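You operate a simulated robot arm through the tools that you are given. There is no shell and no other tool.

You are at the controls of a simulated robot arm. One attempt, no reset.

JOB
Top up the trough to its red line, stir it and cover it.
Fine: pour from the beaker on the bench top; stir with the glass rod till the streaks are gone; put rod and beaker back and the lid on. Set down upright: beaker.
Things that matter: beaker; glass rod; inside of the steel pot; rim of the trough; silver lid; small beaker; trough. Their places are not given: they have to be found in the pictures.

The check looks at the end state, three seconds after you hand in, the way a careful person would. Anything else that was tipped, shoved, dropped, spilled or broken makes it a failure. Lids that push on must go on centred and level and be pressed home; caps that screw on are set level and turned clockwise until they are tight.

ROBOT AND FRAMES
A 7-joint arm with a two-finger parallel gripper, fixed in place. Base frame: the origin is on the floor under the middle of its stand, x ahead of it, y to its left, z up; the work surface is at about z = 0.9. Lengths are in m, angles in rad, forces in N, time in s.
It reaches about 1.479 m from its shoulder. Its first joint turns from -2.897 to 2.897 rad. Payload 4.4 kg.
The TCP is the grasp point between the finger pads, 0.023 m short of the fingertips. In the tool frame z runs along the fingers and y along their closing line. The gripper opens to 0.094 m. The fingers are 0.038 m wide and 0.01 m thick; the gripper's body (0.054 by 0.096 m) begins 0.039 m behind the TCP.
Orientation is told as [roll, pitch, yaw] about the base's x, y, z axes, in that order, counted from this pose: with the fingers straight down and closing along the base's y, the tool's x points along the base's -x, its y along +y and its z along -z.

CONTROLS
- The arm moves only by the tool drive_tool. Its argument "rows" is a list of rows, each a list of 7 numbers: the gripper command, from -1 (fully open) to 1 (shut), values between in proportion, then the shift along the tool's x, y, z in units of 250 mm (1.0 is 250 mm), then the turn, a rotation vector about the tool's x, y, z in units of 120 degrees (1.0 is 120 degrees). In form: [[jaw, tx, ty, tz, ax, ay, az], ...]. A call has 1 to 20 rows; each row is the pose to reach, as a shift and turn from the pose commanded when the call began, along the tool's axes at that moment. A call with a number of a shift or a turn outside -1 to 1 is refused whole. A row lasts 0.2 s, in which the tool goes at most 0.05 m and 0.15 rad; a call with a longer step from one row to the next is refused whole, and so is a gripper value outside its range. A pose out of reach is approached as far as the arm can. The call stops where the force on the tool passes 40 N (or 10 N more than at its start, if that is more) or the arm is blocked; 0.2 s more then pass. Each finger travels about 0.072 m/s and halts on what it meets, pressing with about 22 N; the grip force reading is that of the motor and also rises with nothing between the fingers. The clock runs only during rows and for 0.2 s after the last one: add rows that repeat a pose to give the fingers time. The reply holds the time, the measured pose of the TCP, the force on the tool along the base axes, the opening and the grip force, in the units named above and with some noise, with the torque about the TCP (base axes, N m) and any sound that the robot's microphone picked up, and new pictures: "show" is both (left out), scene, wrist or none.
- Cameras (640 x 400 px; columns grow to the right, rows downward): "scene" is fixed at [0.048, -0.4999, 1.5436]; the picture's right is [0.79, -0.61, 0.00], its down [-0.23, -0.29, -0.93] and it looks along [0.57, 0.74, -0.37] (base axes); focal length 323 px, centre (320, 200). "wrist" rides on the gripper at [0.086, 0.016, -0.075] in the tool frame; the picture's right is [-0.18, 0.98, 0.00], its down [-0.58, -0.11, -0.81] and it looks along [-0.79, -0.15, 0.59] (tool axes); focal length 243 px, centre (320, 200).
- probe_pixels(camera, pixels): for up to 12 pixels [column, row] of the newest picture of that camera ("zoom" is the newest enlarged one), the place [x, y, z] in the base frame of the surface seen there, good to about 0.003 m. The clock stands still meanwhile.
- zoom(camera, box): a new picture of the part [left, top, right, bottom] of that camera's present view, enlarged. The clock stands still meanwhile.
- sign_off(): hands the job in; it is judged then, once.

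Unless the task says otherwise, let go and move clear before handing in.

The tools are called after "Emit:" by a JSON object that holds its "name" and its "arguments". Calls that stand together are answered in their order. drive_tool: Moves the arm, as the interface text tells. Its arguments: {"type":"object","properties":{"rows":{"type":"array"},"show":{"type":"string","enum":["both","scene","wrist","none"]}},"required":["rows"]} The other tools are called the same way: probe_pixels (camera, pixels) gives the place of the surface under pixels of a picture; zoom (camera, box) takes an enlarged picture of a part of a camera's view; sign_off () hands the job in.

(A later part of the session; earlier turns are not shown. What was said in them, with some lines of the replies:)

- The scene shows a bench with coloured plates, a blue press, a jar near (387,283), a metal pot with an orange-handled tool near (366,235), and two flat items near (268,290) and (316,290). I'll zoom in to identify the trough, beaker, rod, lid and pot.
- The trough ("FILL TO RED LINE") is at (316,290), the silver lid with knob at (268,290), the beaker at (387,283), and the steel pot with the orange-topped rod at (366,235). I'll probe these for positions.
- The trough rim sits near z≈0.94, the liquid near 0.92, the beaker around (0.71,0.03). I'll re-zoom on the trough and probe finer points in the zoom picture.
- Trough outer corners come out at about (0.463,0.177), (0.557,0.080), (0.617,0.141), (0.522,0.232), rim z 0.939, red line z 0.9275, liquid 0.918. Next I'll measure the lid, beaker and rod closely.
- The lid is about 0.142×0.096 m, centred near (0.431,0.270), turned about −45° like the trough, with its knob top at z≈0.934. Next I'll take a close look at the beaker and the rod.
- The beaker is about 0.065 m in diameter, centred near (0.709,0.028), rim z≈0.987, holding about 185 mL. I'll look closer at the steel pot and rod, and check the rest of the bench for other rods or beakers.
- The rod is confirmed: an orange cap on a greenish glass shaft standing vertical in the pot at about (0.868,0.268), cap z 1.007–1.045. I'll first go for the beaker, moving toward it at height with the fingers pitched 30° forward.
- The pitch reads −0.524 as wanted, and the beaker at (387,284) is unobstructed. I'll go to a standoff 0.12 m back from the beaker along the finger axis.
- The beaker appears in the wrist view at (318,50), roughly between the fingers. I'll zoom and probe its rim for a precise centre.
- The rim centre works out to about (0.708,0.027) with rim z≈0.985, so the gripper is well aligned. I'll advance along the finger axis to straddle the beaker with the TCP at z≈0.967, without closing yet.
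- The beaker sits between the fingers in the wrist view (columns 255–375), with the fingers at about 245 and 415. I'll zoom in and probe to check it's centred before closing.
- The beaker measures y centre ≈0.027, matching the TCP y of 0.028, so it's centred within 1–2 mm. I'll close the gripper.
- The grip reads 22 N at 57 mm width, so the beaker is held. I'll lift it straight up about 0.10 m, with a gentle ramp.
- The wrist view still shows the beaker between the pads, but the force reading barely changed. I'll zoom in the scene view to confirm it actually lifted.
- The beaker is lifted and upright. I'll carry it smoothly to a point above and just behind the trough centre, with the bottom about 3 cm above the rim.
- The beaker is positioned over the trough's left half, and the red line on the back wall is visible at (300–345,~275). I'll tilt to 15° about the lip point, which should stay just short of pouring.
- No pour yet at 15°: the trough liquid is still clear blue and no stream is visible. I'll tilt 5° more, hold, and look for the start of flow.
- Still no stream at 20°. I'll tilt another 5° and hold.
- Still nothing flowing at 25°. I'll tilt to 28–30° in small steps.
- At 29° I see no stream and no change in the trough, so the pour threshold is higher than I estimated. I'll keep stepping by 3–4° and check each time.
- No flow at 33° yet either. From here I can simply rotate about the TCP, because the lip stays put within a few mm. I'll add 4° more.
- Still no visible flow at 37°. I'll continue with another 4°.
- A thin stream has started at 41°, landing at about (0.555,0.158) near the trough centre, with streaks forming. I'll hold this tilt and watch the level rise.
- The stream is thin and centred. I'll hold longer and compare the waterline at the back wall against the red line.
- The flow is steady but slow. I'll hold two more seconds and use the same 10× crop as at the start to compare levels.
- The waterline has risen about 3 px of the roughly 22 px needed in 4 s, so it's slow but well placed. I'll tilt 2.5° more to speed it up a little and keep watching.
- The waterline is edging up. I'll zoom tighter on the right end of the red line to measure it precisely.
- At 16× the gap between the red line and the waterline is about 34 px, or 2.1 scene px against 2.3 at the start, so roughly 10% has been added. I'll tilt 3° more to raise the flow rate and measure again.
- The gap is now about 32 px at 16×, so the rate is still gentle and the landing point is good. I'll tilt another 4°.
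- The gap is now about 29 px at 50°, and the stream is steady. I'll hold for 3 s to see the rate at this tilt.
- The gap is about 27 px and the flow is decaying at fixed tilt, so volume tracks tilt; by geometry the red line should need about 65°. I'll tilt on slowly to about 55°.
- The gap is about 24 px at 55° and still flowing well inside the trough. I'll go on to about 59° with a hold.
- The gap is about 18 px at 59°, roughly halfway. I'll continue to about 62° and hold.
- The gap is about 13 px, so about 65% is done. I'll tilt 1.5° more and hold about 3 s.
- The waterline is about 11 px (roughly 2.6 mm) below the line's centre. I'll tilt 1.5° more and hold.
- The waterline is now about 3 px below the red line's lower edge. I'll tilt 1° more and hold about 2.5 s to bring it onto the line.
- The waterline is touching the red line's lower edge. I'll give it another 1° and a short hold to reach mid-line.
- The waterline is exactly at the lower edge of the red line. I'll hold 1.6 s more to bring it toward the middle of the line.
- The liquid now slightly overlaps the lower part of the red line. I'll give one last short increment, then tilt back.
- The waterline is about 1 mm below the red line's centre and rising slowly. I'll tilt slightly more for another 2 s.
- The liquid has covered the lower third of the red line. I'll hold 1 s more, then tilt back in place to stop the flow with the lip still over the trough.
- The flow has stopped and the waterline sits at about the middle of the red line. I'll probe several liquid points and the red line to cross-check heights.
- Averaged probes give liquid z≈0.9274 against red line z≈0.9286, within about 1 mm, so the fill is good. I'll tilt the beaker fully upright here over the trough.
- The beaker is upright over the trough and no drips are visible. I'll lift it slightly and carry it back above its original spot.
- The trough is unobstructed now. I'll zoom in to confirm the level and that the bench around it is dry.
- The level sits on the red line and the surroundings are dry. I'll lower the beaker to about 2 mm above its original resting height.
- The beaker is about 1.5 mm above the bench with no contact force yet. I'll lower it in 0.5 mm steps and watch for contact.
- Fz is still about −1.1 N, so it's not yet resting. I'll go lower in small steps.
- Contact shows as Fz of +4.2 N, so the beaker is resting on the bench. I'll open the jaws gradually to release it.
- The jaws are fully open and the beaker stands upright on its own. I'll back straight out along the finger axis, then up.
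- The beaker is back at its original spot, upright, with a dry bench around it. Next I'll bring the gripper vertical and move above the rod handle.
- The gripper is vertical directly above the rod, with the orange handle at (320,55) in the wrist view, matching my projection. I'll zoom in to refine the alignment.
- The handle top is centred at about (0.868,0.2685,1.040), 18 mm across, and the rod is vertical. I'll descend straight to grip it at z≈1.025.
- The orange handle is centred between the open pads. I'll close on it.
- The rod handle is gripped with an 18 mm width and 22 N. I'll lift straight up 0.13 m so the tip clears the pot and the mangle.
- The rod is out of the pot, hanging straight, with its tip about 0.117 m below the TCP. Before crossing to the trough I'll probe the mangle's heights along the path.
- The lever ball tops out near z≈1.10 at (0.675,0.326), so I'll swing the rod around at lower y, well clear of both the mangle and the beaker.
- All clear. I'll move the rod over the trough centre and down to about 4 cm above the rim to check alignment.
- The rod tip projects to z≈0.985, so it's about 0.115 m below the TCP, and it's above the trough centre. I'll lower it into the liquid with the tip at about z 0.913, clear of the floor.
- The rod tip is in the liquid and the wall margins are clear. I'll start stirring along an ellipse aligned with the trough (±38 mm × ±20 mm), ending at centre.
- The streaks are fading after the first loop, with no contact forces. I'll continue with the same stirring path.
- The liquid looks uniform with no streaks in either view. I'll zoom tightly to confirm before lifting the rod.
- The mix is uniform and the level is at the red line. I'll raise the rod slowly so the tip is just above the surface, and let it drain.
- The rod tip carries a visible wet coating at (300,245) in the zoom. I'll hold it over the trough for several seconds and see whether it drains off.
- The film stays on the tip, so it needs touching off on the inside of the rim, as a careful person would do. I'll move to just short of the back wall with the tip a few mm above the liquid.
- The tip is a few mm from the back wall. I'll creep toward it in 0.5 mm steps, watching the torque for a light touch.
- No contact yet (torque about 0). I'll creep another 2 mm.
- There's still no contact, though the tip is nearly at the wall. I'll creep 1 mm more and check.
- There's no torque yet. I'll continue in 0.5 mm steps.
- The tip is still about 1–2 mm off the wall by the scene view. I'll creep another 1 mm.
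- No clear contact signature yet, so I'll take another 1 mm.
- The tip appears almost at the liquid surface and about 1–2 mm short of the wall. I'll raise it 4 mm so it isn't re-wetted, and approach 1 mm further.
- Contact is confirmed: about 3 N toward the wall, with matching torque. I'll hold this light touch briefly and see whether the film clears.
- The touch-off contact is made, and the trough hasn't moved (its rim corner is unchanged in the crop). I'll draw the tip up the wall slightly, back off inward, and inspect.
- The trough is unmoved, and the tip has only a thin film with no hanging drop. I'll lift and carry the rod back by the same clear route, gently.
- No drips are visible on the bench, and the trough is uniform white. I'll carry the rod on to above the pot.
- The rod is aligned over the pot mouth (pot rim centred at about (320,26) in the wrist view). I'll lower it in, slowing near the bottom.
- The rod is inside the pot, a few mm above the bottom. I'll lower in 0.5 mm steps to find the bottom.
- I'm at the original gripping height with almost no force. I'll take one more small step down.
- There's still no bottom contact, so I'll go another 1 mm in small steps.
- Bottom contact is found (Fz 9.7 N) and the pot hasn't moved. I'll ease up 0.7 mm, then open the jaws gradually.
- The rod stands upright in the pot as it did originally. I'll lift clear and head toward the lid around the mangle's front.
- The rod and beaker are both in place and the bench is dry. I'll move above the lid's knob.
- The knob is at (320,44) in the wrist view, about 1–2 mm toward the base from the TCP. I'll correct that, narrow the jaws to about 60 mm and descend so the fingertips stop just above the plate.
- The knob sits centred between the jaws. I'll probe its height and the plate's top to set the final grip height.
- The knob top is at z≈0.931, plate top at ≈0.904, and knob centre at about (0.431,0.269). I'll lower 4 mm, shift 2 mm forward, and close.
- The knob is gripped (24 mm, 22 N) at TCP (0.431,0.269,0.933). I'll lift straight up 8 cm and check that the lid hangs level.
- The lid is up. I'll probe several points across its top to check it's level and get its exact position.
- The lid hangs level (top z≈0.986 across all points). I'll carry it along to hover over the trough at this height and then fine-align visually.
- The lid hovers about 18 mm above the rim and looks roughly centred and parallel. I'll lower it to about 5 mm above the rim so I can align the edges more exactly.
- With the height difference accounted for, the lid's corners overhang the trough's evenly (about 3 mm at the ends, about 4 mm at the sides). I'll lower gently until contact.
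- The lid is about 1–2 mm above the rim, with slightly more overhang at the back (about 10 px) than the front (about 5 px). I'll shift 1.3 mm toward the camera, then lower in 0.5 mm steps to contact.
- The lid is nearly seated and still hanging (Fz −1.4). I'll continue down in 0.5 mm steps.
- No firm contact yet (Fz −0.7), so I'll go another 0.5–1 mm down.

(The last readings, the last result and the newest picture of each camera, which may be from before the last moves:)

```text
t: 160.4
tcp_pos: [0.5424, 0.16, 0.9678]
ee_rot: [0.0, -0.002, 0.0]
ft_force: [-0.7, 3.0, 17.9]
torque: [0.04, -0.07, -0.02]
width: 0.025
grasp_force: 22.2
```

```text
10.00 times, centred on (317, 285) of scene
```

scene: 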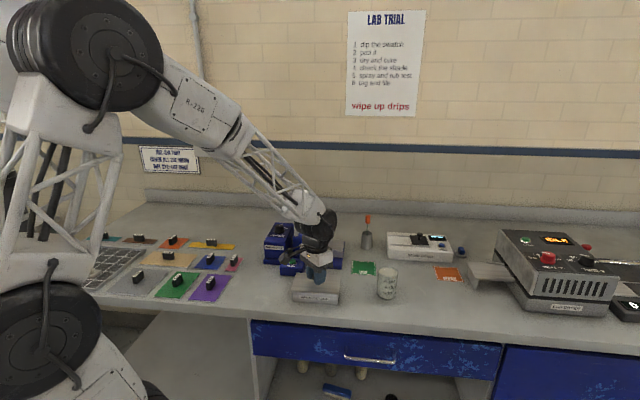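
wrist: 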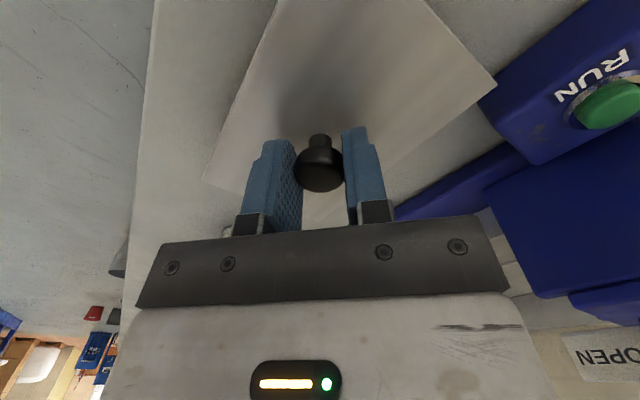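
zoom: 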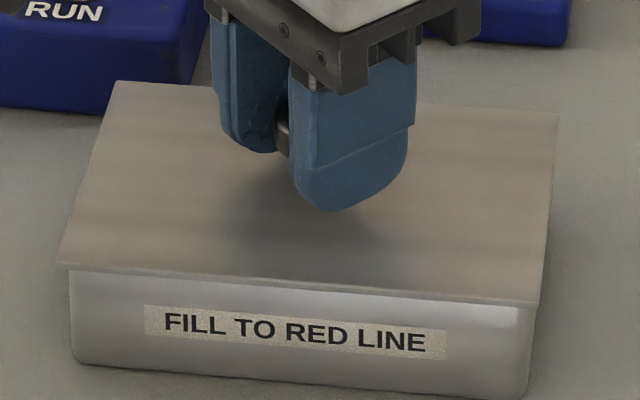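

The lid is on the rim with an 18 N press, and its edges overlap the trough evenly on all sides. I'll ease the pressure slightly and then open the jaws gradually.

Emit:
{"name": "drive_tool", "arguments": {"rows": [[1, 0, 0, -0.003, 0, 0, 0], [1, 0, 0, -0.003, 0, 0, 0], [0.45, 0, 0, -0.003, 0, 0, 0], [0.4, 0, 0, -0.003, 0, 0, 0], [0.3, 0, 0, -0.003, 0, 0, 0], [0.1, 0, 0, -0.003, 0, 0, 0], [-0.1, 0, 0, -0.003, 0, 0, 0], [-0.3, 0, 0, -0.003, 0, 0, 0], [-0.3, 0, 0, -0.003, 0, 0, 0], [-0.3, 0, 0, -0.003, 0, 0, 0]], "show": "both"}}

Emit:
{"name": "zoom", "arguments": {"camera": "scene", "box": [285, 265, 349, 305]}}

Emit:
{"name": "zoom", "arguments": {"camera": "wrist", "box": [160, 0, 520, 240]}}

```text
t: 162.6
tcp_pos: [0.5422, 0.1606, 0.9692]
ee_rot: [0.0, 0.0, 0.001]
ft_force: [-0.9, 0.4, -0.4]
torque: [-0.01, 0.0, -0.03]
width: 0.0612
grasp_force: 0.1
```

scene: 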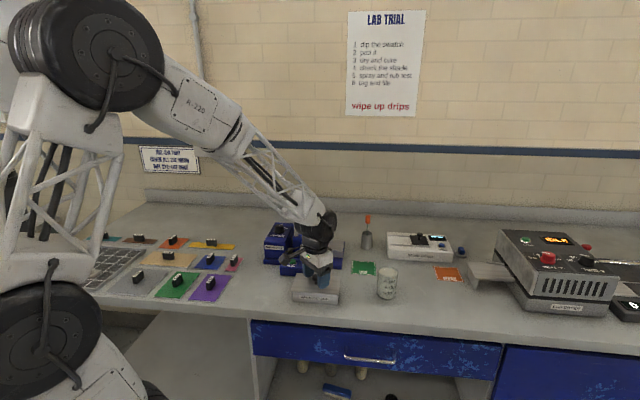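
wrist: 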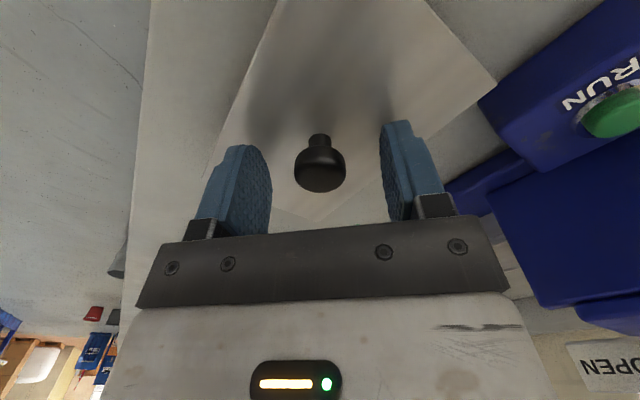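

```text
10.00 times, centred on (317, 285) of scene
```

zoom: 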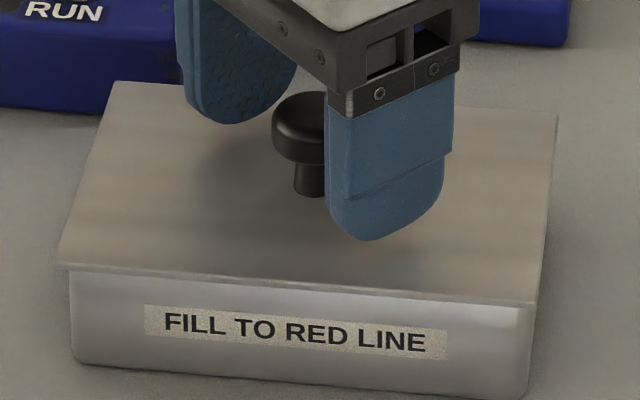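

```text
1.67 times, centred on (340, 120) of wrist
```

zoom: 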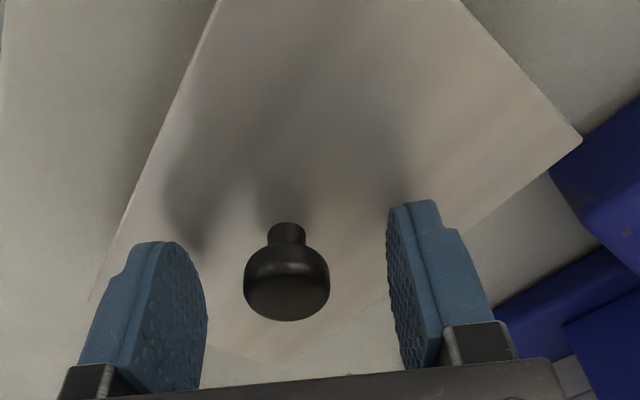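

The jaws are open and clear of the knob. I'll rise straight up, well clear of everything, and inspect the result.

Emit:
{"name": "drive_tool", "arguments": {"rows": [[-0.3, 0, 0, -0.03, 0, 0, 0], [-0.3, 0, 0, -0.09, 0, 0, 0], [-0.3, 0, 0, -0.17, 0, 0, 0], [-0.3, 0, 0, -0.27, 0, 0, 0], [-0.3, 0, 0, -0.38, 0, 0, 0], [-0.3, 0, 0, -0.5, 0, 0, 0], [-0.3, 0, 0, -0.63, 0, 0, 0], [-0.3, 0, 0, -0.76, 0, 0, 0], [-0.3, 0, 0, -0.88, 0, 0, 0], [-0.3, 0, 0, -0.94, 0, 0, 0], [-0.3, 0, 0, -0.94, 0, 0, 0]], "show": "both"}}

Emit:
{"name": "zoom", "arguments": {"camera": "scene", "box": [285, 265, 349, 305]}}

Emit:
{"name": "zoom", "arguments": {"camera": "scene", "box": [230, 200, 440, 320]}}

Emit:
{"name": "zoom", "arguments": {"camera": "wrist", "box": [200, 0, 440, 160]}}

```text
t: 165.0
tcp_pos: [0.5428, 0.159, 1.2024]
ee_rot: [-0.001, -0.001, 0.0]
ft_force: [-0.7, -0.1, -1.3]
torque: [-0.02, -0.01, 0.0]
width: 0.0612
grasp_force: 0.1
```

scene: 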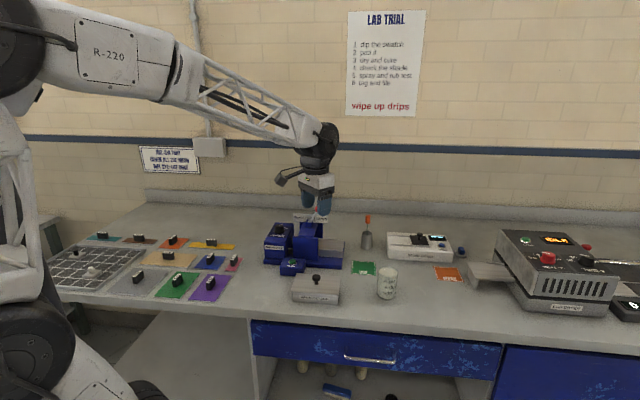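
wrist: 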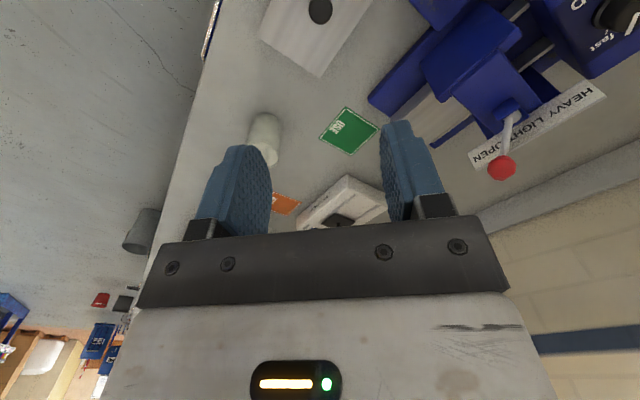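

```text
10.00 times, centred on (317, 285) of scene
```

zoom: 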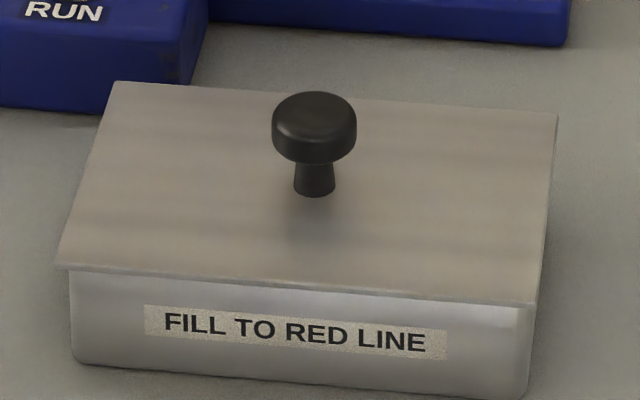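

```text
3.05 times, centred on (335, 260) of scene
```

zoom: 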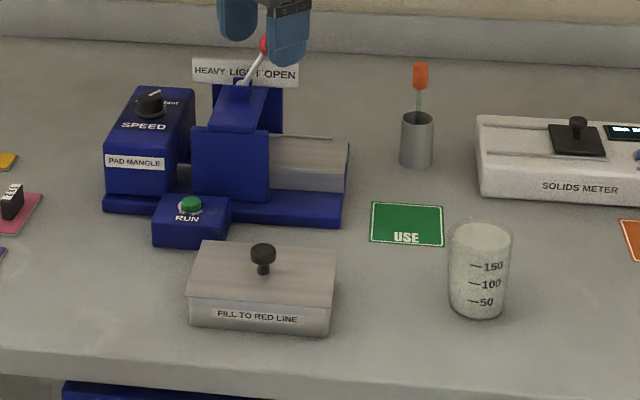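

```text
2.50 times, centred on (320, 80) of wrist
```

zoom: 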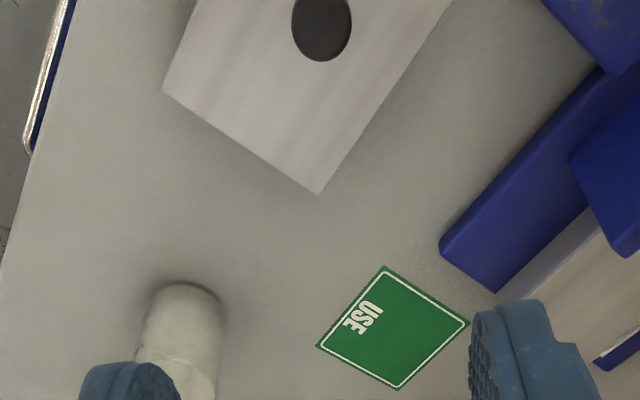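

From the scene view the lid is on, knob upright, with everything else in place. I'll probe the lid's top near all corners to verify it's level and centred.

Emit:
{"name": "probe_pixels", "arguments": {"camera": "zoom", "pixels": [[200, 60], [240, 60], [260, 110], [320, 150], [200, 90], [340, 60], [380, 40], [300, 100], [315, 180], [230, 30], [420, 10], [180, 85]]}}

Emit:
{"name": "probe_pixels", "arguments": {"camera": "scene", "pixels": [[299, 275], [304, 275], [297, 281], [294, 288], [293, 290], [305, 291], [318, 292], [330, 293], [336, 294], [338, 285], [339, 278], [332, 277]]}}

```text
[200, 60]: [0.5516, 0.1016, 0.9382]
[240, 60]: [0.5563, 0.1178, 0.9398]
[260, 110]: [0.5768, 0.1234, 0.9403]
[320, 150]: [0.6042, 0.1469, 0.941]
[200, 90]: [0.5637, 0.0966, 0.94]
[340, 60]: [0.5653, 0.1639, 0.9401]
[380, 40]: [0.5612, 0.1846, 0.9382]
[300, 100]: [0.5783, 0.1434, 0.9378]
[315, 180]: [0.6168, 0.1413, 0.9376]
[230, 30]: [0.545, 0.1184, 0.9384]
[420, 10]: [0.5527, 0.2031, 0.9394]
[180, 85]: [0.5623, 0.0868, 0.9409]
```

```text
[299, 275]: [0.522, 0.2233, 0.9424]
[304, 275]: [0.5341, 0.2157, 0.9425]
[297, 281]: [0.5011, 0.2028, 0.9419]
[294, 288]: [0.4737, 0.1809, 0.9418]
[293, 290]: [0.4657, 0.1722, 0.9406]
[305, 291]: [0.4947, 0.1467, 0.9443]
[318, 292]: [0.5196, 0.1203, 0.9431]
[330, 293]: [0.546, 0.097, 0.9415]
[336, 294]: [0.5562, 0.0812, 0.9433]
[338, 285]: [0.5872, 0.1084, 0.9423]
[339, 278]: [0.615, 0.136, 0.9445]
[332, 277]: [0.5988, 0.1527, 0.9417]
```

The lid top reads 0.941–0.944 at every corner, so it's level and flush on the rim (plate thickness 3.9 mm). I'll do a final close check of the bench for drips, the beaker and the rod.

Emit:
{"name": "zoom", "arguments": {"camera": "scene", "box": [330, 205, 430, 305]}}

Emit:
{"name": "zoom", "arguments": {"camera": "scene", "box": [230, 250, 370, 320]}}

Emit:
{"name": "zoom", "arguments": {"camera": "scene", "box": [100, 200, 290, 320]}}

Emit:
{"name": "zoom", "arguments": {"camera": "scene", "box": [240, 310, 500, 400]}}

```text
4.00 times, centred on (380, 255) of scene
```

zoom: 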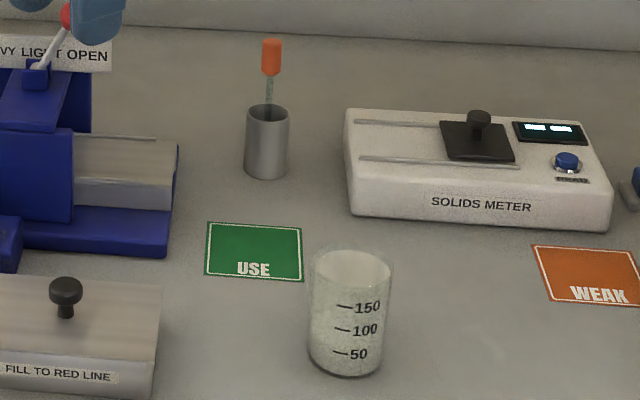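

```text
4.57 times, centred on (300, 285) of scene
```

zoom: 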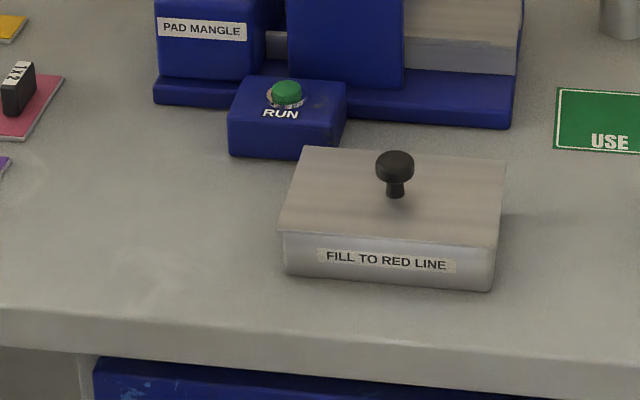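

```text
3.33 times, centred on (195, 260) of scene
```

zoom: 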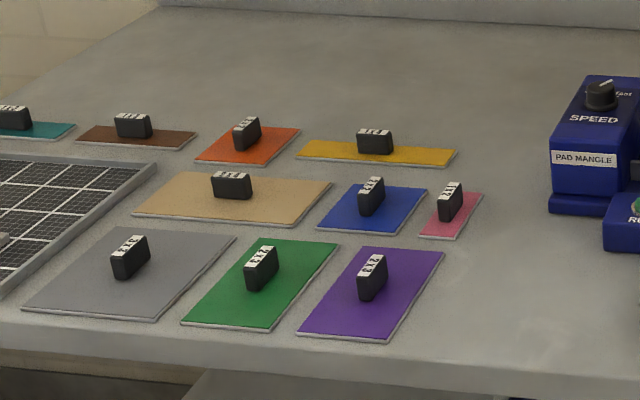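

```text
2.46 times, centred on (370, 355) of scene
```

zoom: 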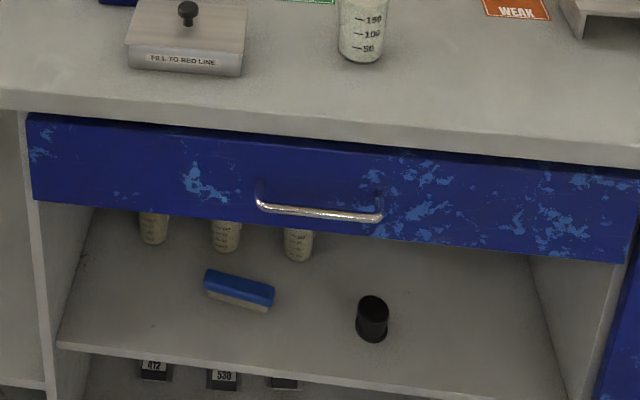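

The lid is level and centred, the beaker is upright in its place, the rod stands in its pot, the bench is dry, nothing else was disturbed, and the gripper is clear. I'm handing in.

Emit:
{"name": "sign_off", "arguments": {}}

```text
The job is handed in.
```

The trough is topped up, stirred and covered, and I've handed the job in; I don't have the verdict yet.

- **Fill:** I poured from the bench-top beaker until the liquid sat on the red line. By averaged probes it was about 1 mm below the line's centre.
- **Stir:** I stirred with the glass rod until no streaks showed in either camera. I then touched the rod off on the inside of the rim.
- **Put back:** The beaker is upright where it started, and the rod stands upright in the steel pot.
- **Lid:** It is level and evenly centred on the rim. I pressed it down with about 18 N.

The rod tip still had a thin wet film on it when it went back into the pot. I saw no drips on the bench in the final views, and nothing else looked moved. The gripper was open and clear above the trough when I handed in.
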